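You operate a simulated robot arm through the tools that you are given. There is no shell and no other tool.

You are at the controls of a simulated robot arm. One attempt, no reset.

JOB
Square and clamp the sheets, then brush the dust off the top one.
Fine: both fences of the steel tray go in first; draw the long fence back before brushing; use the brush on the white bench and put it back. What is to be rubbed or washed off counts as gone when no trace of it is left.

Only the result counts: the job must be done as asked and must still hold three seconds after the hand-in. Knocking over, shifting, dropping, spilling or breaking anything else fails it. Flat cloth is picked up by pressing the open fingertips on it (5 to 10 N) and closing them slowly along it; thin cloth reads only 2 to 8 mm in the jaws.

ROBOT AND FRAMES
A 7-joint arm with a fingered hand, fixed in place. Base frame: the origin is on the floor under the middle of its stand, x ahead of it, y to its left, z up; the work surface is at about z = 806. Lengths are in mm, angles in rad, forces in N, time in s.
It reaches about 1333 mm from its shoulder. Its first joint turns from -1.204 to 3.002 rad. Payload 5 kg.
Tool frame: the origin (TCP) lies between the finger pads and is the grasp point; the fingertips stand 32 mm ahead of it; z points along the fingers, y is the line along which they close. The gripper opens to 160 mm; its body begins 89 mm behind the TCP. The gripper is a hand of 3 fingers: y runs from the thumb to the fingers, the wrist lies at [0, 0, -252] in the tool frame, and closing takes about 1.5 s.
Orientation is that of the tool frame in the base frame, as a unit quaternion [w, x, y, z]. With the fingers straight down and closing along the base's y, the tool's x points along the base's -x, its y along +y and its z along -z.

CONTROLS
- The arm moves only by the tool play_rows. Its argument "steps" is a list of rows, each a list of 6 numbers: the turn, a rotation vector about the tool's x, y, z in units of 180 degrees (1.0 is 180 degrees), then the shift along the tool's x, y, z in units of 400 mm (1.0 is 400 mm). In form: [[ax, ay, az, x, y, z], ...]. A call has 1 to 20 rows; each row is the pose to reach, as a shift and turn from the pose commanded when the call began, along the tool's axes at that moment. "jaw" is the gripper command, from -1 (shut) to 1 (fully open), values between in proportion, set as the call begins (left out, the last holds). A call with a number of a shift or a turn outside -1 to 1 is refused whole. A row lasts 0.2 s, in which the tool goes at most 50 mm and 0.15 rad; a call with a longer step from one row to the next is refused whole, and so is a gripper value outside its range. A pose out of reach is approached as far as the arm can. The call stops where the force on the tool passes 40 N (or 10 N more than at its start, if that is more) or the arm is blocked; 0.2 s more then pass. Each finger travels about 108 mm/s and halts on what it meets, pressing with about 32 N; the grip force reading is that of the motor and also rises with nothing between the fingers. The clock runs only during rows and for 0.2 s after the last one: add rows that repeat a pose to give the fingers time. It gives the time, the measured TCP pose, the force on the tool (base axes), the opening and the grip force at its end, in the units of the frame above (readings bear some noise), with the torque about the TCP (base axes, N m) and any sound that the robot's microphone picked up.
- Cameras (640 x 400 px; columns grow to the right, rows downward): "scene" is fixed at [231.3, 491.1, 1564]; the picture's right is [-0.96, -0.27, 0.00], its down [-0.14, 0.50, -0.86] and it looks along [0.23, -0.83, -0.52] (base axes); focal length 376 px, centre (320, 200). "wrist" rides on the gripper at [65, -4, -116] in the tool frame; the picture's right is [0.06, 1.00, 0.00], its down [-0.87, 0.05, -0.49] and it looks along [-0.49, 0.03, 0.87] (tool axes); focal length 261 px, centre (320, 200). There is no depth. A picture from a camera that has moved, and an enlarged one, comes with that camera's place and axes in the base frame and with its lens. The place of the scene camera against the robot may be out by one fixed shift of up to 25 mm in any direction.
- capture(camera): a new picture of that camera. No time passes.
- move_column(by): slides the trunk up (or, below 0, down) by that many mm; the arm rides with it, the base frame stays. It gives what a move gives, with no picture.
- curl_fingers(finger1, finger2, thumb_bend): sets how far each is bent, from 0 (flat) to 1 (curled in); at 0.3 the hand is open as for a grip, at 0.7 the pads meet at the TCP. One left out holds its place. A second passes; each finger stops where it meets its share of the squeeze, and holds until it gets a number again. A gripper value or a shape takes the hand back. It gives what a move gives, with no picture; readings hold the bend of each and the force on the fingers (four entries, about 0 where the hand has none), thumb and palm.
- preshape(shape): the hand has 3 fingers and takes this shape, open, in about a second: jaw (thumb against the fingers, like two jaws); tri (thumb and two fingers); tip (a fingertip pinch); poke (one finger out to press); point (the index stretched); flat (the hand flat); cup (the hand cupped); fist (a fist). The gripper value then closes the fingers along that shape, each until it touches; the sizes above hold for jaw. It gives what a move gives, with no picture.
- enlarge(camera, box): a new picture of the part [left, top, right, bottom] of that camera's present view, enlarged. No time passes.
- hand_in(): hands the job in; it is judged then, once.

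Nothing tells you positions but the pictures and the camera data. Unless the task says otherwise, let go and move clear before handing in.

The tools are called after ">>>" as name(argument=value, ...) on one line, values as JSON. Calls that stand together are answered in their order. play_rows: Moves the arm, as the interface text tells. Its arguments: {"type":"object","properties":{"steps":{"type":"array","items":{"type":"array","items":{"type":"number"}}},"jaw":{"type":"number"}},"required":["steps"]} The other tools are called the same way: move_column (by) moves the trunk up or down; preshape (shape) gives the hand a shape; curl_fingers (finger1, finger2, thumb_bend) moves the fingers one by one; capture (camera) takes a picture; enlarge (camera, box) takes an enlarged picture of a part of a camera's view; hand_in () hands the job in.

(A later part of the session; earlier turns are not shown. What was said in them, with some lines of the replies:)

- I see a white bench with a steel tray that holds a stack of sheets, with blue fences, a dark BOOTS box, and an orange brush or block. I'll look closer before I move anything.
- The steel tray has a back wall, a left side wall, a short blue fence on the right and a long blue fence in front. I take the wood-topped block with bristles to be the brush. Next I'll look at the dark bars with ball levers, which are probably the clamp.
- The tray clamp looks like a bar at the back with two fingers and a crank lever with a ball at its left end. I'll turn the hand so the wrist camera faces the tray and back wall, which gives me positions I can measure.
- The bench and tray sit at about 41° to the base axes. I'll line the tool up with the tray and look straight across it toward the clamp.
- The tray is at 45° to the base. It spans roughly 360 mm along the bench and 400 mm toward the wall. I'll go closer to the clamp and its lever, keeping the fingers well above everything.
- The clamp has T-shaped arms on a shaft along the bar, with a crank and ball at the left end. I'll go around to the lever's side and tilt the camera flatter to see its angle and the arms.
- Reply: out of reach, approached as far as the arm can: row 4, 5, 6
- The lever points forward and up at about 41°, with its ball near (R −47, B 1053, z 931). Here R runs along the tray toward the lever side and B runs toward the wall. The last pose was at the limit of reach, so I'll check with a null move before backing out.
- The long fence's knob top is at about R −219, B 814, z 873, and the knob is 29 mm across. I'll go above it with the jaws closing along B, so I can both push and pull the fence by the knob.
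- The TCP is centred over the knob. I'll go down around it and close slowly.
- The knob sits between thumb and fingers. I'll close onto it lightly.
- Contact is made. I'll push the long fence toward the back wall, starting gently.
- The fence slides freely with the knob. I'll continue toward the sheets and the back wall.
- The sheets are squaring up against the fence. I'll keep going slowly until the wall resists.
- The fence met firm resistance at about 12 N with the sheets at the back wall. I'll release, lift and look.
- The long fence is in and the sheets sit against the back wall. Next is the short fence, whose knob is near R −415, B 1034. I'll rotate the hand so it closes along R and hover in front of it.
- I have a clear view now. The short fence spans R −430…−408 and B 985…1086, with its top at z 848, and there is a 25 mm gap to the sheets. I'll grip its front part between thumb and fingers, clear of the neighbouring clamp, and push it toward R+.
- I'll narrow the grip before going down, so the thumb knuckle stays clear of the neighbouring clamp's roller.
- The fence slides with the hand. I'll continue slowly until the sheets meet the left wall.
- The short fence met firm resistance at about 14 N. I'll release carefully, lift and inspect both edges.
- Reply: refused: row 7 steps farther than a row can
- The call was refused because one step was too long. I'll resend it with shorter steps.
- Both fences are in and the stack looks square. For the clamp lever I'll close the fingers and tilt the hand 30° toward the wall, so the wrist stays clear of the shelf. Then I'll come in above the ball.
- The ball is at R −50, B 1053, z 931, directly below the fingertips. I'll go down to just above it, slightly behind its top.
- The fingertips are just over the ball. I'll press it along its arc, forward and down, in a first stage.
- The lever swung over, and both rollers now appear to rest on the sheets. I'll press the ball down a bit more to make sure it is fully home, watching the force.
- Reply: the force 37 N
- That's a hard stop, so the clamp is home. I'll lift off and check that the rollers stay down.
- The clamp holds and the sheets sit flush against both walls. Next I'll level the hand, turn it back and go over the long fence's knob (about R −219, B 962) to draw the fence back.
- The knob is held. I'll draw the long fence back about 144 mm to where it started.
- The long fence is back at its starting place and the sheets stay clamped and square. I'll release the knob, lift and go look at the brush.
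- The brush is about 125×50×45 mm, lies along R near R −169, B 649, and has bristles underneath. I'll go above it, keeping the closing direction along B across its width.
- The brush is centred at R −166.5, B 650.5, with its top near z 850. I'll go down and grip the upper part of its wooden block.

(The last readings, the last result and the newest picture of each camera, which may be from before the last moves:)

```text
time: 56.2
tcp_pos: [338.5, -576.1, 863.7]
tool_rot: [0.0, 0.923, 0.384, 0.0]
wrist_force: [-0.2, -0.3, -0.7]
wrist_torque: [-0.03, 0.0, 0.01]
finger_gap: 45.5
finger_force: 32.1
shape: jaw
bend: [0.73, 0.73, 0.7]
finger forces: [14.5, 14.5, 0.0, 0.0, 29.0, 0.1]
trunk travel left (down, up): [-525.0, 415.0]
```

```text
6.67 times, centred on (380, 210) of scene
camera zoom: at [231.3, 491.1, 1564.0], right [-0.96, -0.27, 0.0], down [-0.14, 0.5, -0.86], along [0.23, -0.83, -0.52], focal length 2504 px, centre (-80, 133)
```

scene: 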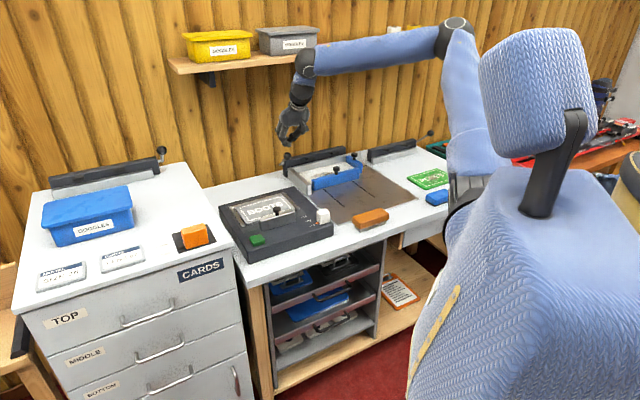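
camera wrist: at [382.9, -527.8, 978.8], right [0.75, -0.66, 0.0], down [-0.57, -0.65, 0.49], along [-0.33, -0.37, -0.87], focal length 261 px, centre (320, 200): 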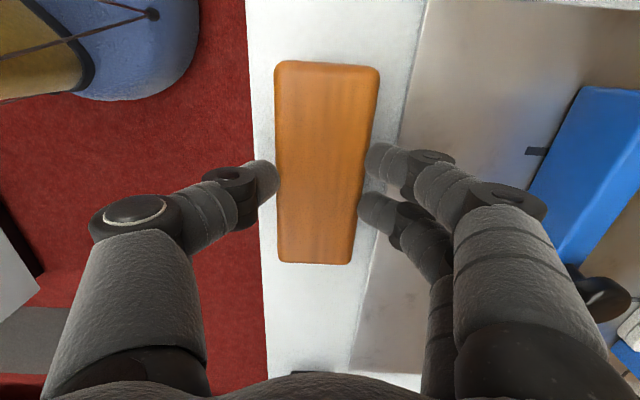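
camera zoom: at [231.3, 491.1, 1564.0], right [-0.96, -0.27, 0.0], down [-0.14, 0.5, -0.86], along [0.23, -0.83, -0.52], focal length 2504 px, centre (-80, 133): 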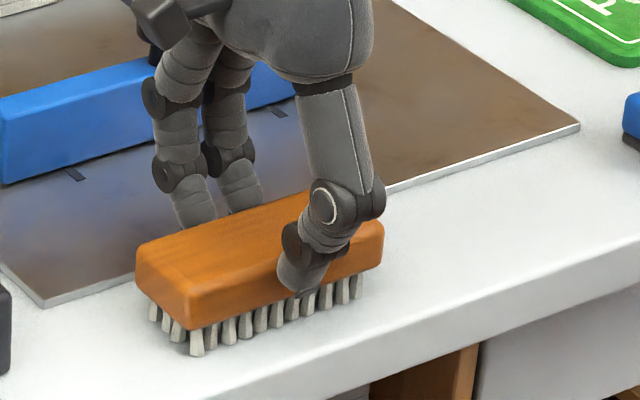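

The brush is gripped firmly, about 29 N on 45 mm. I'll lift it straight up and check the hold.

>>> play_rows(steps=[[0, 0, 0, 0, 0, -0.03], [0, 0, 0, 0, 0, -0.09], [0, 0, 0, 0, 0, -0.17], [0, 0, 0, 0, 0, -0.26]], jaw=-0.6)

>>> capture(camera="wrist")

>>> enlarge(camera="scene", box=[320, 130, 440, 250])

```text
time: 57.2
tcp_pos: [335.6, -576.4, 969.7]
tool_rot: [0.0, 0.923, 0.384, -0.002]
wrist_force: [-0.6, -0.5, -1.8]
wrist_torque: [0.01, 0.0, 0.01]
finger_gap: 45.5
finger_force: 32.1
shape: jaw
bend: [0.73, 0.73, 0.7]
finger forces: [14.6, 14.5, 0.0, 0.1, 29.1, 0.0]
trunk travel left (down, up): [-525.0, 415.0]
```

```text
taken
camera wrist: at [380.2, -527.2, 1084.3], right [0.75, -0.66, 0.0], down [-0.57, -0.65, 0.49], along [-0.33, -0.37, -0.87], focal length 261 px, centre (320, 200)
```

wrist: 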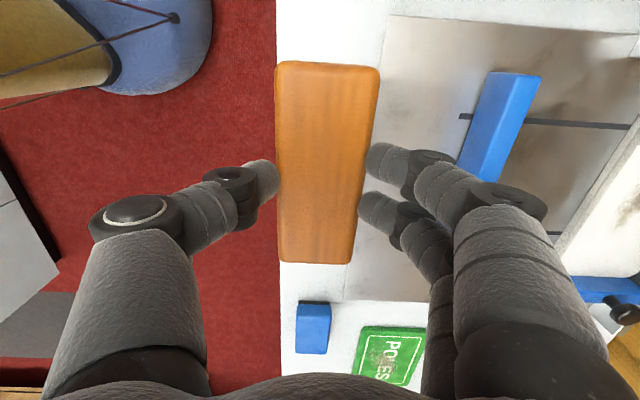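

```text
3.33 times, centred on (380, 190) of scene
camera zoom: at [231.3, 491.1, 1564.0], right [-0.96, -0.27, 0.0], down [-0.14, 0.5, -0.86], along [0.23, -0.83, -0.52], focal length 1252 px, centre (120, 233)
```

zoom: 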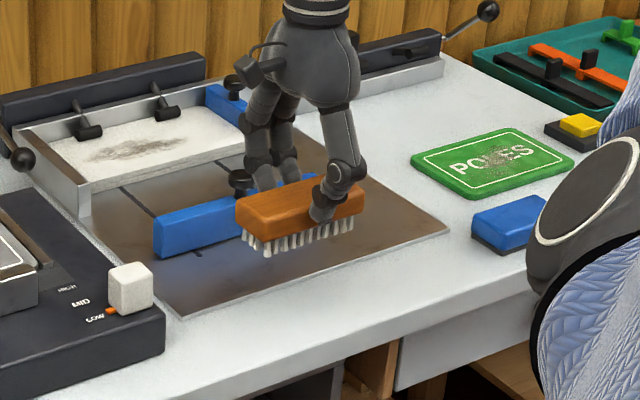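

The hold is solid. I'll carry the brush over the dusty area, around R −200, B 1015, at a safe height.

>>> play_rows(steps=[[0, 0, 0, -0.008, 0.1, 0], [0, 0, 0, -0.016, 0.2, 0], [0, 0, 0, -0.025, 0.31, 0], [0, 0, 0, -0.033, 0.42, 0], [0, 0, 0, -0.042, 0.53, 0], [0, 0, 0, -0.05, 0.64, 0], [0, 0, 0, -0.058, 0.75, 0], [0, 0, 0, -0.067, 0.85, 0], [0, 0, 0, -0.075, 0.925, 0]])

>>> capture(camera="wrist")

>>> enlarge(camera="scene", box=[250, 90, 410, 210])

```text
time: 59.2
tcp_pos: [580.9, -860.3, 970.1]
tool_rot: [-0.001, 0.923, 0.384, 0.0]
wrist_force: [-0.2, -0.2, -1.7]
wrist_torque: [-0.02, -0.03, 0.02]
finger_gap: 45.2
finger_force: 31.8
shape: jaw
bend: [0.73, 0.73, 0.7]
finger forces: [14.7, 14.6, 0.0, 0.1, 29.3, 0.0]
trunk travel left (down, up): [-525.0, 415.0]
```

```text
taken
camera wrist: at [624.3, -811.7, 1085.1], right [0.75, -0.66, 0.0], down [-0.57, -0.66, 0.49], along [-0.33, -0.37, -0.87], focal length 261 px, centre (320, 200)
```

wrist: 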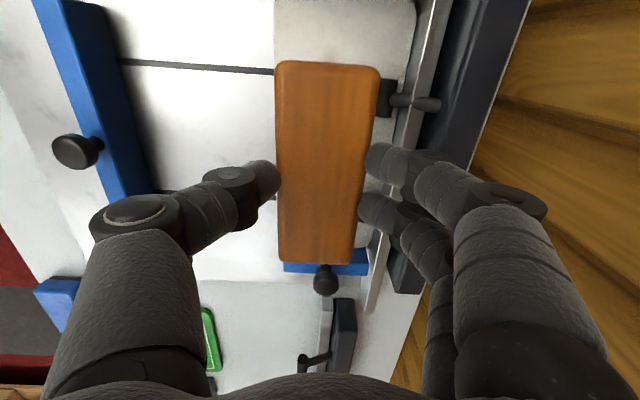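

```text
3.33 times, centred on (330, 150) of scene
camera zoom: at [231.3, 491.1, 1564.0], right [-0.96, -0.27, 0.0], down [-0.14, 0.5, -0.86], along [0.23, -0.83, -0.52], focal length 1252 px, centre (287, 367)
```

zoom: 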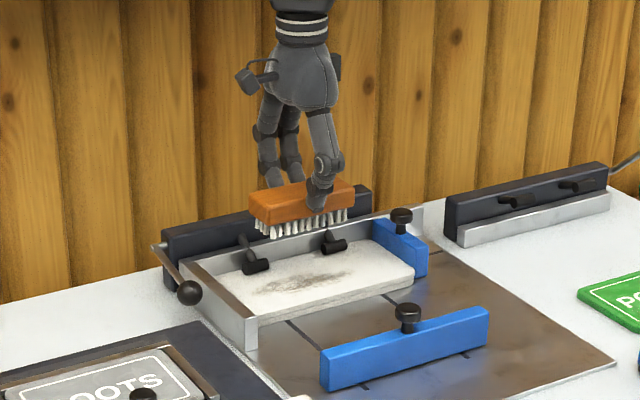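

The brush is over the dust at R −198, B 1019 and clear of the rollers. I'll lower it gently until the bristles touch.

>>> play_rows(steps=[[0, 0, 0, 0, 0, 0.08], [0, 0, 0, 0, 0, 0.15], [0, 0, 0, 0, 0, 0.185]])

>>> enlarge(camera="scene", box=[270, 130, 370, 205])

```text
time: 60.0
tcp_pos: [582.5, -859.7, 893.2]
tool_rot: [-0.002, 0.923, 0.385, -0.002]
wrist_force: [-0.7, 0.1, -0.6]
wrist_torque: [-0.02, -0.03, -0.01]
finger_gap: 45.1
finger_force: 32.4
shape: jaw
bend: [0.73, 0.73, 0.7]
finger forces: [14.7, 14.6, 0.1, 0.1, 29.0, 0.1]
trunk travel left (down, up): [-525.0, 415.0]
```

```text
5.33 times, centred on (320, 168) of scene
camera zoom: at [231.3, 491.1, 1564.0], right [-0.96, -0.27, 0.0], down [-0.14, 0.5, -0.86], along [0.23, -0.83, -0.52], focal length 2003 px, centre (320, 373)
```

zoom: 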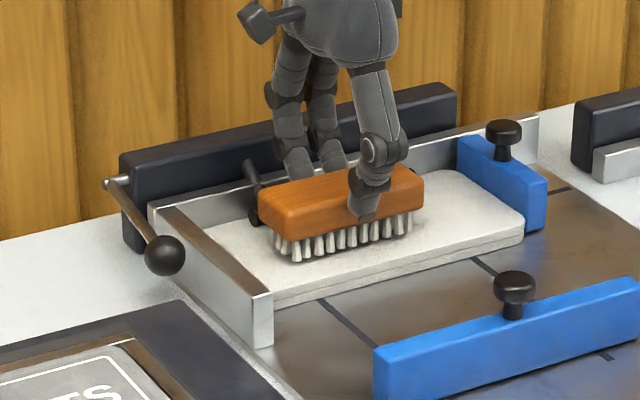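

>>> play_rows(steps=[[0, 0, 0, 0, 0, 0.005], [0, 0, 0, 0, 0, 0.01]])

>>> play_rows(steps=[[0, 0, 0, 0, 0, 0.005], [0, 0, 0, 0, 0, 0.0075]])

```text
time: 60.6
tcp_pos: [581.1, -860.2, 889.9]
tool_rot: [0.0, 0.923, 0.384, 0.0]
wrist_force: [0.1, -0.3, -1.3]
wrist_torque: [0.01, -0.01, 0.02]
finger_gap: 45.2
finger_force: 32.3
shape: jaw
bend: [0.73, 0.73, 0.7]
finger forces: [14.6, 14.6, 0.0, 0.0, 29.1, 0.1]
trunk travel left (down, up): [-525.0, 415.0]
```

```text
time: 61.2
tcp_pos: [580.4, -859.8, 887.7]
tool_rot: [0.0, 0.923, 0.384, 0.0]
wrist_force: [-0.1, -0.8, 2.5]
wrist_torque: [-0.07, -0.03, -0.01]
finger_gap: 45.4
finger_force: 31.6
shape: jaw
bend: [0.73, 0.73, 0.7]
finger forces: [14.9, 15.2, 0.0, 0.0, 30.0, 0.1]
trunk travel left (down, up): [-525.0, 415.0]
```

The bristles touch at TCP z ≈ 888. With light pressure, I'll stroke back and forth along the sheet.

>>> play_rows(steps=[[0, 0, 0, 0.03, 0, 0.003], [0, 0, 0, 0.06, 0, 0.003], [0, 0, 0, 0.085, 0, 0.003], [0, 0, 0, 0.05, 0, 0.003], [0, 0, 0, 0, 0, 0.003], [0, 0, 0, -0.05, 0, 0.003], [0, 0, 0, -0.1, 0, 0.003], [0, 0, 0, -0.14, 0, 0.003], [0, 0, 0, -0.1, 0, 0.003], [0, 0, 0, -0.05, 0, 0.003], [0, 0, 0, 0, 0, 0.003], [0, 0, 0, 0.05, 0, 0.003], [0, 0, 0, 0.085, 0, 0.003], [0, 0, 0, 0.05, 0, 0.003], [0, 0, 0, 0, 0, 0.003], [0, 0, 0, -0.05, 0, 0.003], [0, 0, 0, -0.1, 0, 0.003], [0, 0, 0, -0.14, 0, 0.003], [0, 0, 0, -0.07, 0, 0.003], [0, 0, 0, 0, 0, 0.003]])

>>> enlarge(camera="scene", box=[270, 130, 370, 205])

>>> capture(camera="wrist")

```text
time: 65.4
tcp_pos: [580.7, -861.6, 887.3]
tool_rot: [0.001, 0.924, 0.383, 0.0]
wrist_force: [-3.9, -3.5, 22.4]
wrist_torque: [-0.06, 0.09, 0.06]
finger_gap: 45.8
finger_force: 32.0
shape: jaw
bend: [0.74, 0.74, 0.71]
finger forces: [17.4, 17.8, 0.1, 0.0, 35.8, 0.0]
trunk travel left (down, up): [-525.0, 415.0]
```

```text
5.33 times, centred on (320, 168) of scene
camera zoom: at [231.3, 491.1, 1564.0], right [-0.96, -0.27, 0.0], down [-0.14, 0.5, -0.86], along [0.23, -0.83, -0.52], focal length 2003 px, centre (320, 373)
```

zoom: 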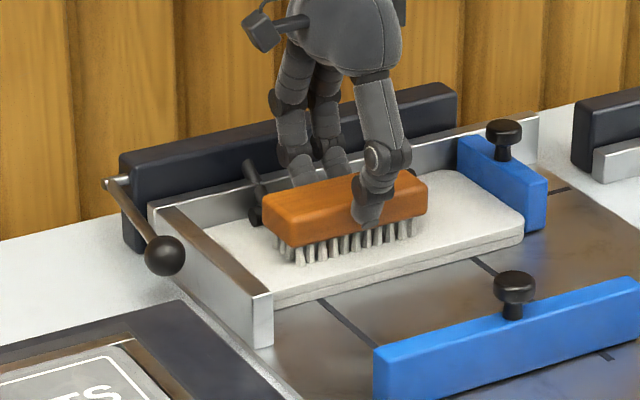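

```text
taken
camera wrist: at [623.0, -811.5, 1000.8], right [0.75, -0.66, 0.0], down [-0.58, -0.65, 0.49], along [-0.32, -0.37, -0.87], focal length 261 px, centre (320, 200)
```

wrist: 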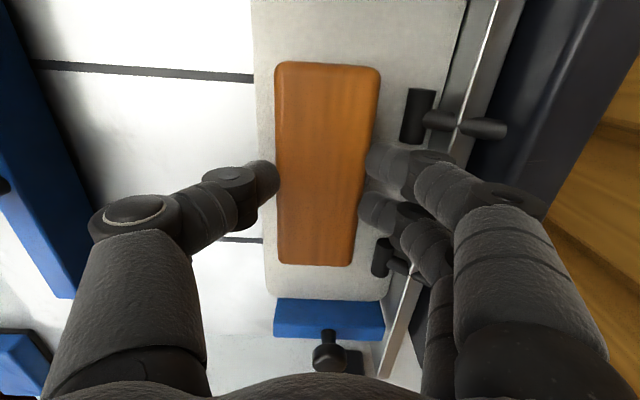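

The force is firmer than I need. I'll lift and check what dust is left.

>>> play_rows(steps=[[0, 0, 0, 0, 0, -0.05], [0, 0, 0, 0, 0, -0.14], [0, 0, 0, 0, 0, -0.24]])

>>> enlarge(camera="scene", box=[280, 150, 360, 210])

>>> capture(camera="wrist")

```text
time: 66.2
tcp_pos: [582.3, -862.0, 981.4]
tool_rot: [-0.001, 0.924, 0.384, -0.001]
wrist_force: [0.3, -0.4, -1.2]
wrist_torque: [-0.01, 0.02, -0.03]
finger_gap: 45.4
finger_force: 32.0
shape: jaw
bend: [0.73, 0.73, 0.7]
finger forces: [16.4, 16.4, 0.0, 0.0, 32.9, 0.1]
trunk travel left (down, up): [-525.0, 415.0]
```

```text
6.67 times, centred on (320, 180) of scene
camera zoom: at [231.3, 491.1, 1564.0], right [-0.96, -0.27, 0.0], down [-0.14, 0.5, -0.86], along [0.23, -0.83, -0.52], focal length 2504 px, centre (320, 333)
```

zoom: 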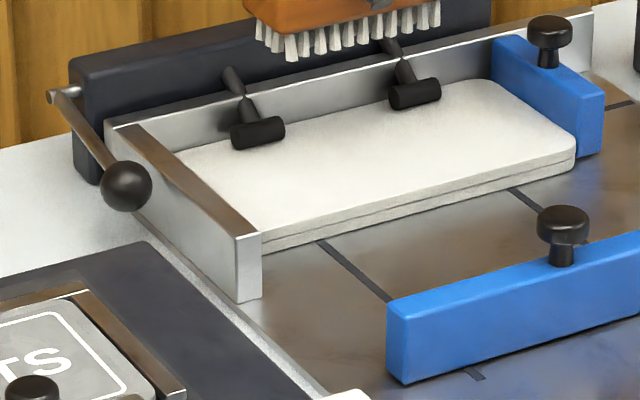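

```text
taken
camera wrist: at [625.3, -812.3, 1095.2], right [0.75, -0.66, 0.0], down [-0.57, -0.65, 0.49], along [-0.33, -0.37, -0.87], focal length 261 px, centre (320, 200)
```

wrist: 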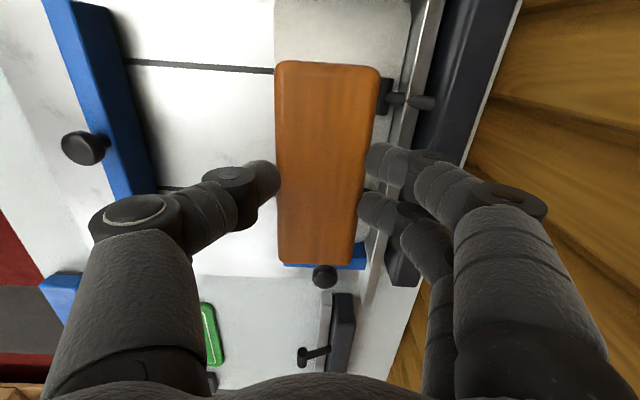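

>>> enlarge(camera="scene", box=[300, 165, 355, 200])

>>> enlarge(camera="scene", box=[300, 165, 330, 190])

>>> enlarge(camera="scene", box=[325, 160, 355, 185])

```text
11.43 times, centred on (328, 182) of scene
camera zoom: at [231.3, 491.1, 1564.0], right [-0.96, -0.27, 0.0], down [-0.14, 0.5, -0.86], along [0.23, -0.83, -0.52], focal length 4292 px, centre (234, 400)
```

zoom: 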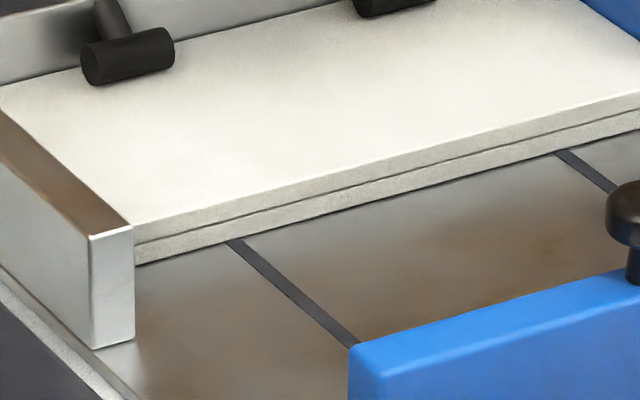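

```text
16.00 times, centred on (315, 178) of scene
camera zoom: at [231.3, 491.1, 1564.0], right [-0.96, -0.27, 0.0], down [-0.14, 0.5, -0.86], along [0.23, -0.83, -0.52], focal length 6008 px, centre (400, 560)
```

zoom: 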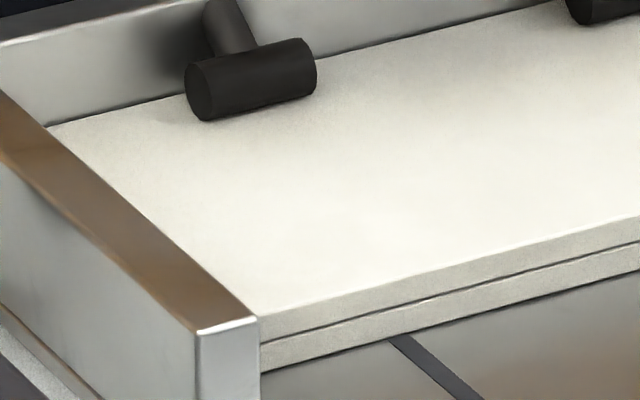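

```text
16.00 times, centred on (340, 172) of scene
camera zoom: at [231.3, 491.1, 1564.0], right [-0.96, -0.27, 0.0], down [-0.14, 0.5, -0.86], along [0.23, -0.83, -0.52], focal length 6008 px, centre (0, 640)
```

zoom: 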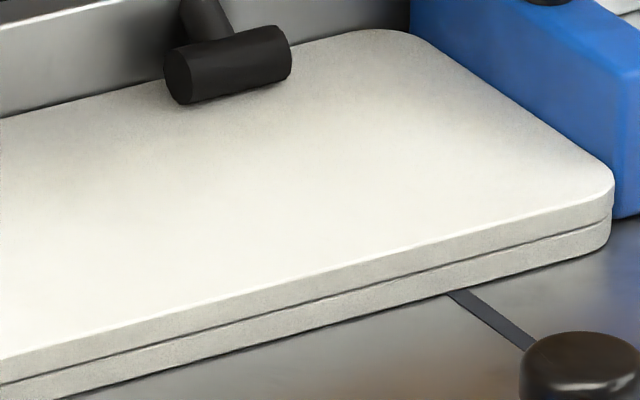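

The dust looks gone and the two sheets line up exactly. For safety I'll add a lighter pass with small offsets across the sheet, then inspect from another angle.

>>> play_rows(steps=[[0, 0, 0, 0, -0.04, 0.08], [0, 0, 0, 0, -0.04, 0.16], [0, 0, 0, 0, -0.04, 0.22], [0, 0, 0, 0, -0.04, 0.2375], [0, 0, 0, 0.045, -0.04, 0.2375], [0, 0, 0, 0.085, -0.04, 0.2375], [0, 0, 0, 0.04, -0.04, 0.2375], [0, 0, 0, -0.01, -0.04, 0.2375], [0, 0, 0, -0.06, -0.04, 0.2375], [0, 0, 0, -0.11, -0.04, 0.2375], [0, 0, 0, -0.14, -0.04, 0.2375], [0, 0, 0, -0.1, -0.04, 0.2375], [0, 0, 0, -0.06, -0.02, 0.2375], [0, 0, 0, -0.06, 0, 0.2375], [0, 0, 0, -0.09, 0.02, 0.2375], [0, 0, 0, -0.06, 0.02, 0.2375], [0, 0, 0, -0.035, 0.02, 0.2375], [0, 0, 0, -0.06, 0.02, 0.2375], [0, 0, 0, -0.09, 0.02, 0.2375], [0, 0, 0, -0.06, 0, 0.2375]])

>>> play_rows(steps=[[0, 0, 0, 0, 0, -0.06], [0, 0, 0, 0, 0, -0.16], [0, 0, 0, 0.08, 0, -0.24], [0, 0, 0, 0.18, 0, -0.28], [0, 0, 0, 0.29, 0, -0.3], [0, 0, 0, 0.4, 0, -0.3], [0, 0, 0, 0.5, 0, -0.3]])

>>> capture(camera="wrist")

>>> enlarge(camera="scene", box=[280, 140, 370, 207])

```text
time: 70.4
tcp_pos: [564.1, -878.5, 886.7]
tool_rot: [0.0, 0.924, 0.383, -0.001]
wrist_force: [-0.2, -2.1, 8.7]
wrist_torque: [-0.11, -0.05, -0.01]
finger_gap: 45.8
finger_force: 31.6
shape: jaw
bend: [0.73, 0.73, 0.7]
finger forces: [17.0, 17.0, 0.0, 0.0, 33.2, 0.0]
trunk travel left (down, up): [-525.0, 415.0]
```

```text
time: 72.0
tcp_pos: [705.9, -737.9, 1005.0]
tool_rot: [-0.001, 0.924, 0.383, -0.001]
wrist_force: [0.6, 0.0, -1.4]
wrist_torque: [-0.01, 0.01, -0.02]
finger_gap: 45.5
finger_force: 32.4
shape: jaw
bend: [0.73, 0.73, 0.7]
finger forces: [16.3, 16.3, 0.0, 0.0, 32.3, 0.1]
trunk travel left (down, up): [-525.0, 415.0]
```

```text
taken
camera wrist: at [751.4, -687.2, 1119.6], right [0.75, -0.66, 0.0], down [-0.57, -0.65, 0.49], along [-0.33, -0.37, -0.87], focal length 261 px, centre (320, 200)
```

wrist: 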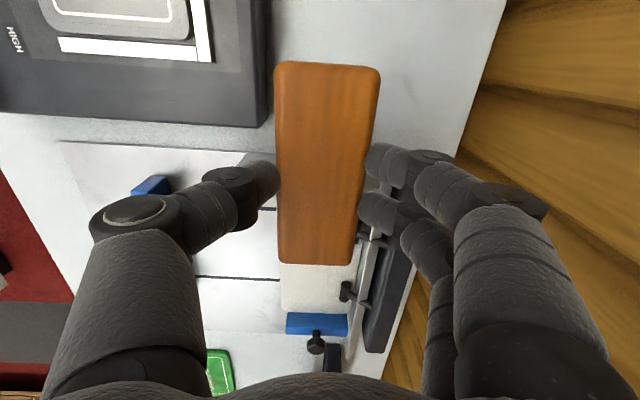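

```text
5.97 times, centred on (325, 174) of scene
camera zoom: at [231.3, 491.1, 1564.0], right [-0.96, -0.27, 0.0], down [-0.14, 0.5, -0.86], along [0.23, -0.83, -0.52], focal length 2242 px, centre (290, 358)
```

zoom: 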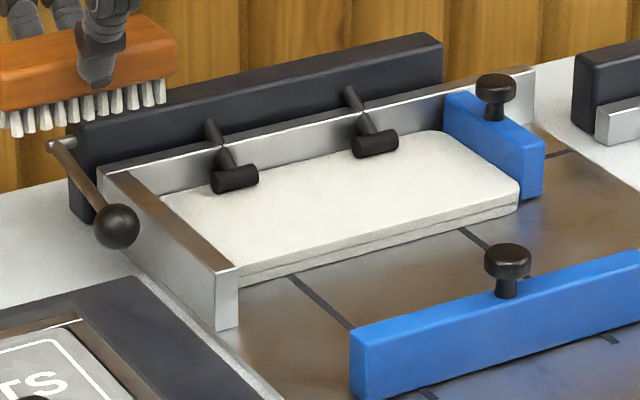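

>>> enlarge(camera="wrist", box=[250, 240, 400, 350])

>>> enlarge(camera="scene", box=[305, 160, 355, 192])

```text
3.64 times, centred on (325, 295) of wrist
camera zoom: at [751.4, -687.2, 1119.6], right [0.75, -0.66, 0.0], down [-0.57, -0.65, 0.49], along [-0.33, -0.37, -0.87], focal length 948 px, centre (302, -146)
```

zoom: 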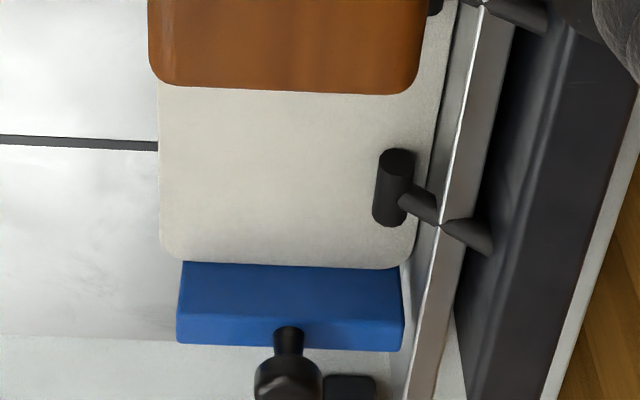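

```text
12.50 times, centred on (330, 176) of scene
camera zoom: at [231.3, 491.1, 1564.0], right [-0.96, -0.27, 0.0], down [-0.14, 0.5, -0.86], along [0.23, -0.83, -0.52], focal length 4694 px, centre (195, 500)
```

zoom: 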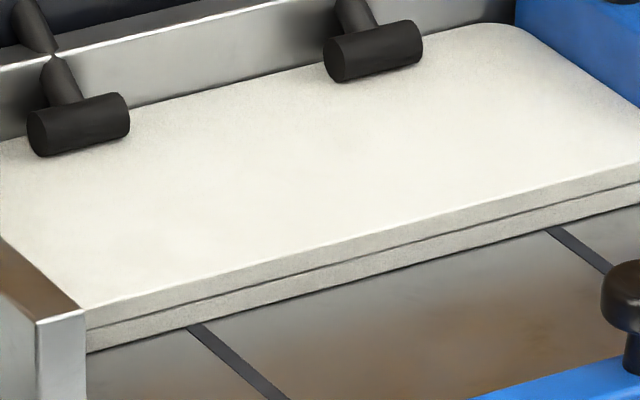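

The sheet is clean with no trace left. I'll carry the brush back to its spot on the white bench.

>>> play_rows(steps=[[0, 0, 0, -0.036, -0.0935, 0], [0, 0, 0, -0.073, -0.187, 0], [0, 0, 0, -0.109, -0.281, 0], [0, 0, 0, -0.145, -0.374, 0], [0, 0, 0, -0.182, -0.468, 0], [0, 0, 0, -0.218, -0.561, 0], [0, 0, 0, -0.254, -0.655, 0], [0, 0, 0, -0.291, -0.748, 0], [0, 0, 0, -0.327, -0.842, 0], [0, 0, 0, -0.3635, -0.9355, 0]])

>>> capture(camera="wrist")

```text
time: 74.2
tcp_pos: [335.1, -575.5, 1008.2]
tool_rot: [0.0, 0.923, 0.384, 0.0]
wrist_force: [0.0, -1.1, -1.0]
wrist_torque: [-0.01, 0.0, -0.03]
finger_gap: 45.7
finger_force: 32.2
shape: jaw
bend: [0.73, 0.73, 0.7]
finger forces: [16.1, 16.1, 0.0, 0.0, 32.2, 0.0]
trunk travel left (down, up): [-525.0, 415.0]
```

```text
taken
camera wrist: at [378.3, -526.8, 1121.9], right [0.75, -0.66, 0.0], down [-0.57, -0.65, 0.49], along [-0.32, -0.37, -0.87], focal length 261 px, centre (320, 200)
```

wrist: 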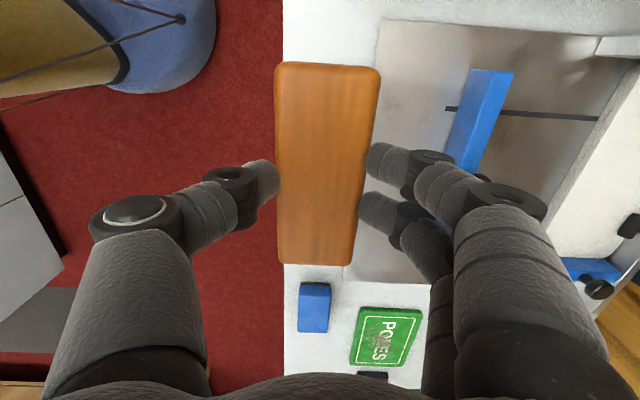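

>>> play_rows(steps=[[0, 0, 0, 0.006, 0.0085, 0.1], [0, 0, 0, 0.006, 0.0085, 0.2], [0, 0, 0, 0.006, 0.0085, 0.28], [0, 0, 0, 0.006, 0.0085, 0.335]])

>>> enlarge(camera="scene", box=[340, 180, 420, 240])

>>> capture(camera="wrist")

```text
time: 75.2
tcp_pos: [338.8, -578.2, 874.6]
tool_rot: [0.0, 0.923, 0.385, -0.001]
wrist_force: [0.1, 0.0, -0.4]
wrist_torque: [-0.01, -0.01, 0.03]
finger_gap: 45.8
finger_force: 32.3
shape: jaw
bend: [0.73, 0.73, 0.7]
finger forces: [15.9, 16.1, 0.1, 0.0, 32.0, 0.0]
trunk travel left (down, up): [-525.0, 415.0]
```

```text
6.67 times, centred on (380, 210) of scene
camera zoom: at [231.3, 491.1, 1564.0], right [-0.96, -0.27, 0.0], down [-0.14, 0.5, -0.86], along [0.23, -0.83, -0.52], focal length 2504 px, centre (-80, 133)
```

zoom: 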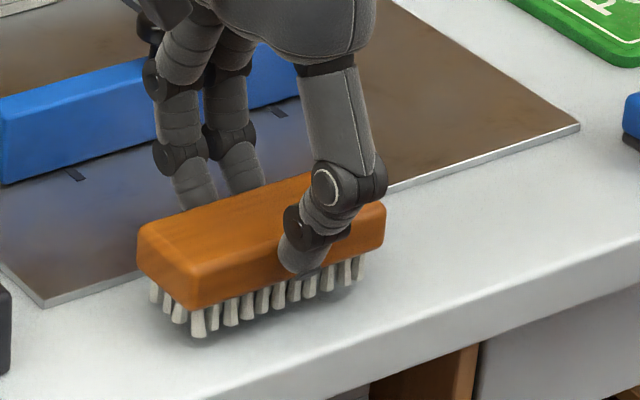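

```text
taken
camera wrist: at [383.1, -528.5, 988.8], right [0.75, -0.66, 0.0], down [-0.57, -0.65, 0.49], along [-0.33, -0.37, -0.87], focal length 261 px, centre (320, 200)
```

wrist: 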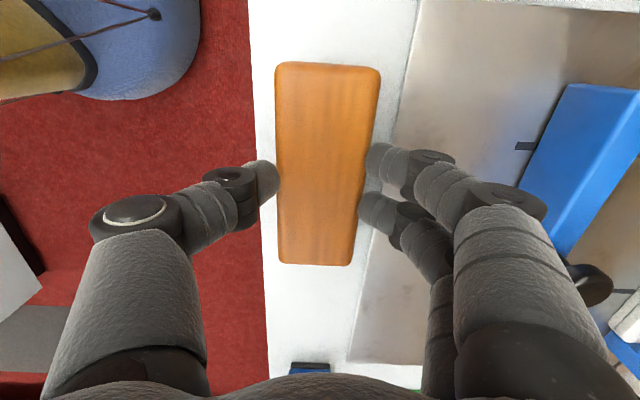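

The brush is about 10 mm above its place and lined up with where it stood. I'll lower it until it touches.

>>> play_rows(steps=[[0, 0, 0, 0, 0, 0.01], [0, 0, 0, 0, 0, 0.0185]])

>>> play_rows(steps=[[0, 0, 0, 0, 0, 0.003]])

```text
time: 75.8
tcp_pos: [340.2, -577.4, 866.6]
tool_rot: [0.0, 0.923, 0.385, -0.001]
wrist_force: [0.0, -0.5, -0.9]
wrist_torque: [-0.04, 0.0, 0.0]
finger_gap: 45.4
finger_force: 32.0
shape: jaw
bend: [0.73, 0.73, 0.7]
finger forces: [16.0, 16.1, 0.1, 0.1, 31.9, 0.0]
trunk travel left (down, up): [-525.0, 415.0]
```

```text
time: 76.2
tcp_pos: [340.8, -576.7, 864.7]
tool_rot: [0.001, 0.923, 0.384, 0.0]
wrist_force: [0.7, 0.2, -1.3]
wrist_torque: [0.02, 0.0, -0.01]
finger_gap: 45.3
finger_force: 32.0
shape: jaw
bend: [0.73, 0.73, 0.7]
finger forces: [15.9, 16.0, 0.0, 0.0, 31.9, 0.0]
trunk travel left (down, up): [-525.0, 415.0]
```

>>> play_rows(steps=[[0, 0, 0, 0, 0, 0.0025]])

>>> play_rows(steps=[[0, 0, 0, 0, 0, 0.002]])

```text
time: 76.6
tcp_pos: [340.8, -577.4, 864.2]
tool_rot: [0.0, 0.923, 0.384, 0.0]
wrist_force: [0.0, 0.4, -1.4]
wrist_torque: [0.0, 0.02, 0.03]
finger_gap: 45.4
finger_force: 32.1
shape: jaw
bend: [0.73, 0.73, 0.7]
finger forces: [15.8, 15.9, 0.0, 0.0, 31.9, 0.0]
trunk travel left (down, up): [-525.0, 415.0]
```

```text
time: 77.0
tcp_pos: [339.9, -578.4, 864.3]
tool_rot: [0.0, 0.923, 0.384, -0.001]
wrist_force: [-0.2, -0.4, -1.2]
wrist_torque: [0.01, 0.02, -0.01]
finger_gap: 45.4
finger_force: 31.6
shape: jaw
bend: [0.73, 0.73, 0.7]
finger forces: [15.9, 16.1, 0.0, 0.0, 31.9, 0.1]
trunk travel left (down, up): [-525.0, 415.0]
```

>>> play_rows(steps=[[0, 0, 0, 0, 0, 0.0025]])

>>> play_rows(steps=[[0, 0, 0, 0, 0, 0.002]])

>>> enlarge(camera="scene", box=[340, 180, 420, 240])

```text
time: 77.4
tcp_pos: [340.0, -577.2, 863.3]
tool_rot: [0.0, 0.923, 0.384, 0.0]
wrist_force: [0.7, -0.2, -0.8]
wrist_torque: [-0.01, 0.0, 0.03]
finger_gap: 45.9
finger_force: 32.0
shape: jaw
bend: [0.73, 0.73, 0.7]
finger forces: [15.9, 16.0, 0.0, 0.0, 32.0, 0.1]
trunk travel left (down, up): [-525.0, 415.0]
```

```text
time: 77.8
tcp_pos: [339.6, -576.5, 862.6]
tool_rot: [-0.001, 0.923, 0.385, 0.0]
wrist_force: [-2.3, 1.2, 8.4]
wrist_torque: [-0.06, 0.02, -0.03]
finger_gap: 45.5
finger_force: 31.4
shape: jaw
bend: [0.73, 0.73, 0.7]
finger forces: [15.6, 15.5, 0.1, 0.0, 33.8, 0.0]
trunk travel left (down, up): [-525.0, 415.0]
```

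```text
6.67 times, centred on (380, 210) of scene
camera zoom: at [231.3, 491.1, 1564.0], right [-0.96, -0.27, 0.0], down [-0.14, 0.5, -0.86], along [0.23, -0.83, -0.52], focal length 2504 px, centre (-80, 133)
```

zoom: 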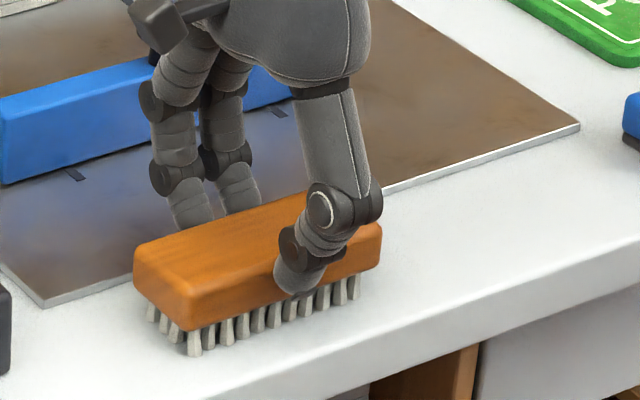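

The brush is down at its original place. I'll open the hand and lift clear.

>>> play_rows(steps=[[0, 0, 0, 0, 0, 0], [0, 0, 0, 0, 0, 0], [0, 0, 0, 0, 0, 0], [0, 0, 0, 0, 0, 0]], jaw=0.3)

>>> play_rows(steps=[[0, 0, 0, 0, 0, -0.05], [0, 0, 0, 0, 0, -0.15], [0, 0, 0, 0, 0, -0.27], [0, 0, 0, 0, 0, -0.39], [0, 0, 0, 0, 0, -0.5], [0, 0, 0, 0, 0, -0.6]])

>>> capture(camera="wrist")

>>> enlarge(camera="scene", box=[270, 130, 470, 255])

>>> capture(camera="scene")

```text
time: 78.8
tcp_pos: [340.8, -576.4, 861.7]
tool_rot: [0.001, 0.924, 0.384, 0.0]
wrist_force: [-0.8, 0.8, 0.2]
wrist_torque: [-0.02, 0.04, 0.01]
finger_gap: 103.6
finger_force: 0.0
shape: jaw
bend: [0.7, 0.7, 0.67]
finger forces: [0.0, 0.1, 0.1, 0.0, 0.0, 0.0]
trunk travel left (down, up): [-525.0, 415.0]
```

```text
time: 80.2
tcp_pos: [340.7, -577.0, 1103.0]
tool_rot: [-0.001, 0.923, 0.384, 0.0]
wrist_force: [0.8, -0.1, -0.2]
wrist_torque: [-0.03, -0.03, -0.01]
finger_gap: 103.9
finger_force: 0.1
shape: jaw
bend: [0.7, 0.7, 0.67]
finger forces: [0.0, 0.1, 0.0, 0.0, 0.1, 0.0]
trunk travel left (down, up): [-525.0, 415.0]
```

```text
taken
camera wrist: at [384.9, -526.2, 1218.1], right [0.75, -0.66, 0.0], down [-0.57, -0.65, 0.49], along [-0.32, -0.37, -0.87], focal length 261 px, centre (320, 200)
```

wrist: 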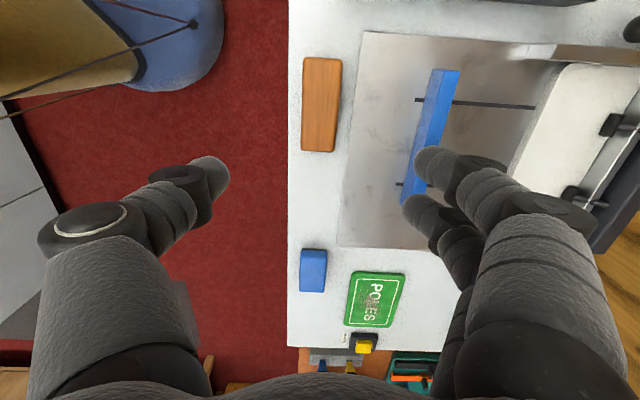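

```text
3.20 times, centred on (370, 192) of scene
camera zoom: at [231.3, 491.1, 1564.0], right [-0.96, -0.27, 0.0], down [-0.14, 0.5, -0.86], along [0.23, -0.83, -0.52], focal length 1202 px, centre (160, 224)
```

zoom: 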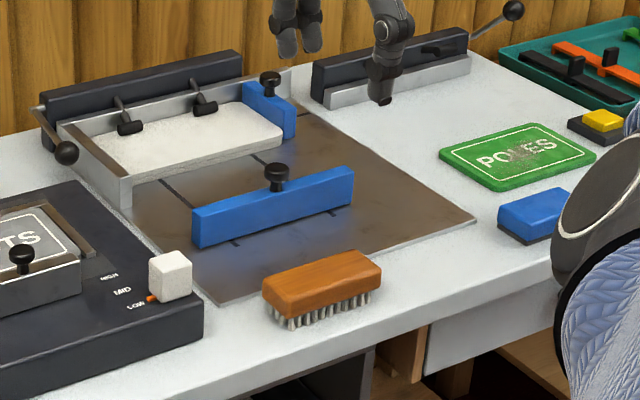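

```text
taken
```

scene: 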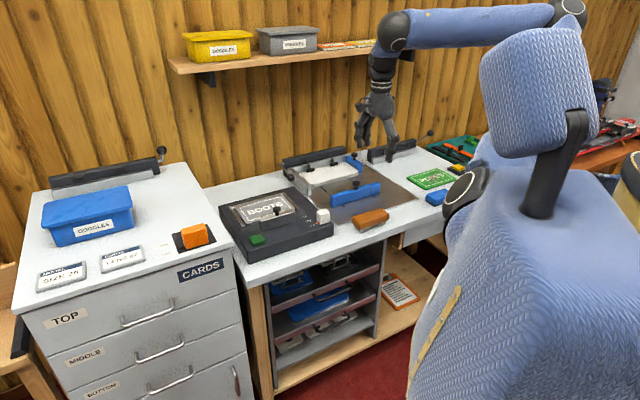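

The brush stands where it was, the fence is back and the clamp is down. I'll take one last overhead look at the sheet with an unobstructed camera.

>>> play_rows(steps=[[0, 0, 0, 0.033, 0.1, 0], [0, 0, 0, 0.066, 0.2, 0], [0, 0, 0, 0.1, 0.3, 0], [0, 0, 0, 0.133, 0.41, 0], [0, 0, 0, 0.167, 0.52, 0], [0, 0, 0, 0.2, 0.625, 0], [0, 0, 0, 0.234, 0.73, 0], [0, 0, 0, 0.2675, 0.825, 0]])

>>> capture(camera="wrist")

>>> enlarge(camera="wrist", box=[250, 80, 450, 260])

```text
time: 82.0
tcp_pos: [654.9, -735.8, 1101.7]
tool_rot: [-0.001, 0.923, 0.384, -0.002]
wrist_force: [1.1, -0.1, 0.2]
wrist_torque: [0.02, -0.01, -0.03]
finger_gap: 103.7
finger_force: 0.0
shape: jaw
bend: [0.7, 0.7, 0.67]
finger forces: [0.0, 0.1, 0.0, 0.0, 0.0, 0.0]
trunk travel left (down, up): [-525.0, 415.0]
```

```text
taken
camera wrist: at [699.0, -686.0, 1215.9], right [0.75, -0.66, 0.0], down [-0.57, -0.65, 0.49], along [-0.33, -0.37, -0.87], focal length 261 px, centre (320, 200)
```

wrist: 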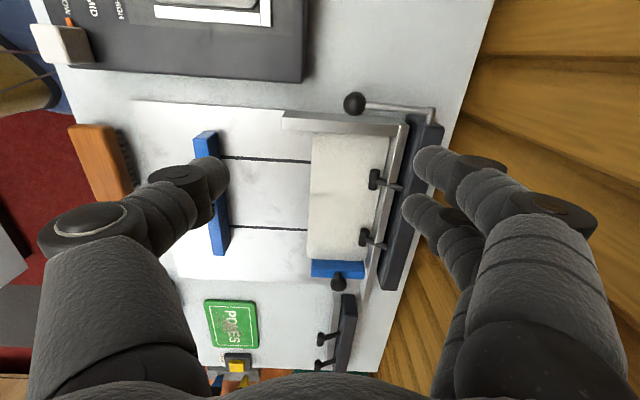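

```text
2.22 times, centred on (350, 170) of wrist
camera zoom: at [699.0, -686.0, 1215.9], right [0.75, -0.66, 0.0], down [-0.57, -0.65, 0.49], along [-0.33, -0.37, -0.87], focal length 579 px, centre (253, 267)
```

zoom: 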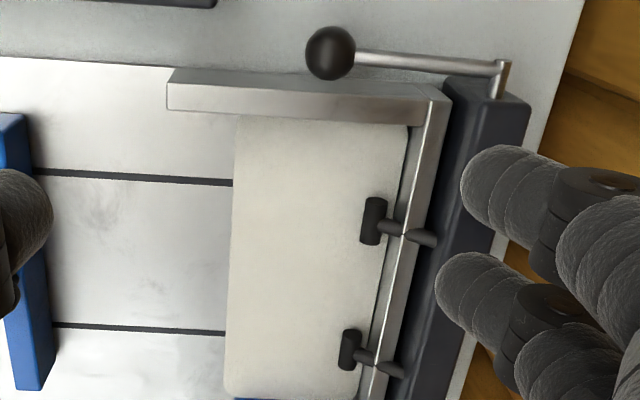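

>>> enlarge(camera="wrist", box=[300, 125, 400, 275])

>>> enlarge(camera="scene", box=[280, 140, 370, 207])

```text
2.67 times, centred on (350, 200) of wrist
camera zoom: at [699.0, -686.0, 1215.9], right [0.75, -0.66, 0.0], down [-0.57, -0.65, 0.49], along [-0.33, -0.37, -0.87], focal length 695 px, centre (240, 200)
```

zoom: 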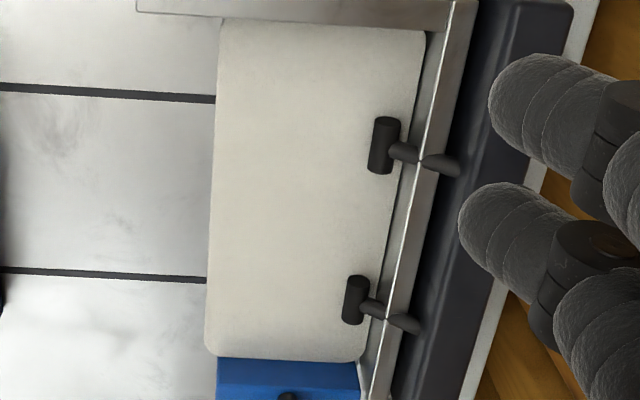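

```text
5.97 times, centred on (325, 174) of scene
camera zoom: at [231.3, 491.1, 1564.0], right [-0.96, -0.27, 0.0], down [-0.14, 0.5, -0.86], along [0.23, -0.83, -0.52], focal length 2242 px, centre (290, 358)
```

zoom: 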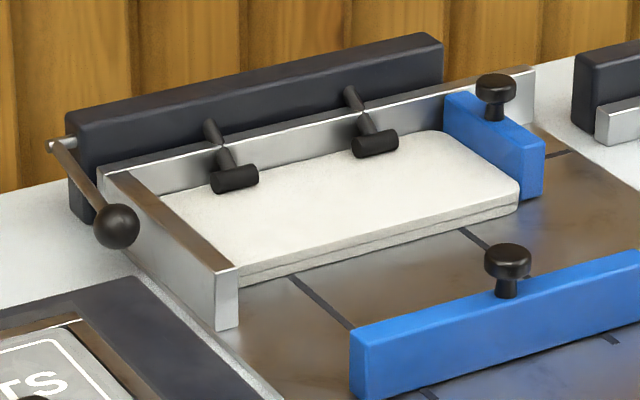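

The sheets are square against both walls and clamped, and the top one is clean. The short fence is in, the long fence is drawn back, the brush is in its place, and the hand is empty and clear. I'm handing in.

>>> hand_in()

```text
The job is handed in.
```

The sheets are squared and clamped, and the dust is brushed off the top one. The job is handed in, but no verdict has come back yet.

- **Squaring:** I pushed the long fence in first, then the short one, each until it met firm resistance. From above, the two sheets line up and sit flush against both tray walls.
- **Clamp:** The lever swung down and stayed there. Pressing it further met a hard stop, and both rollers rest on the sheets.
- **Long fence:** I drew it back to about where it started before brushing. The short fence stays in.
- **Brushing:** I made two passes over the dusty area. The first pressed at about 22 N, harder than needed, but the sheets did not visibly shift. Close-up views from two cameras showed no dust left.
- **Brush:** It is back on the white bench, within about 2 mm of where it stood.

The hand is empty and clear of the bench. Nothing else looked moved in the final pictures.
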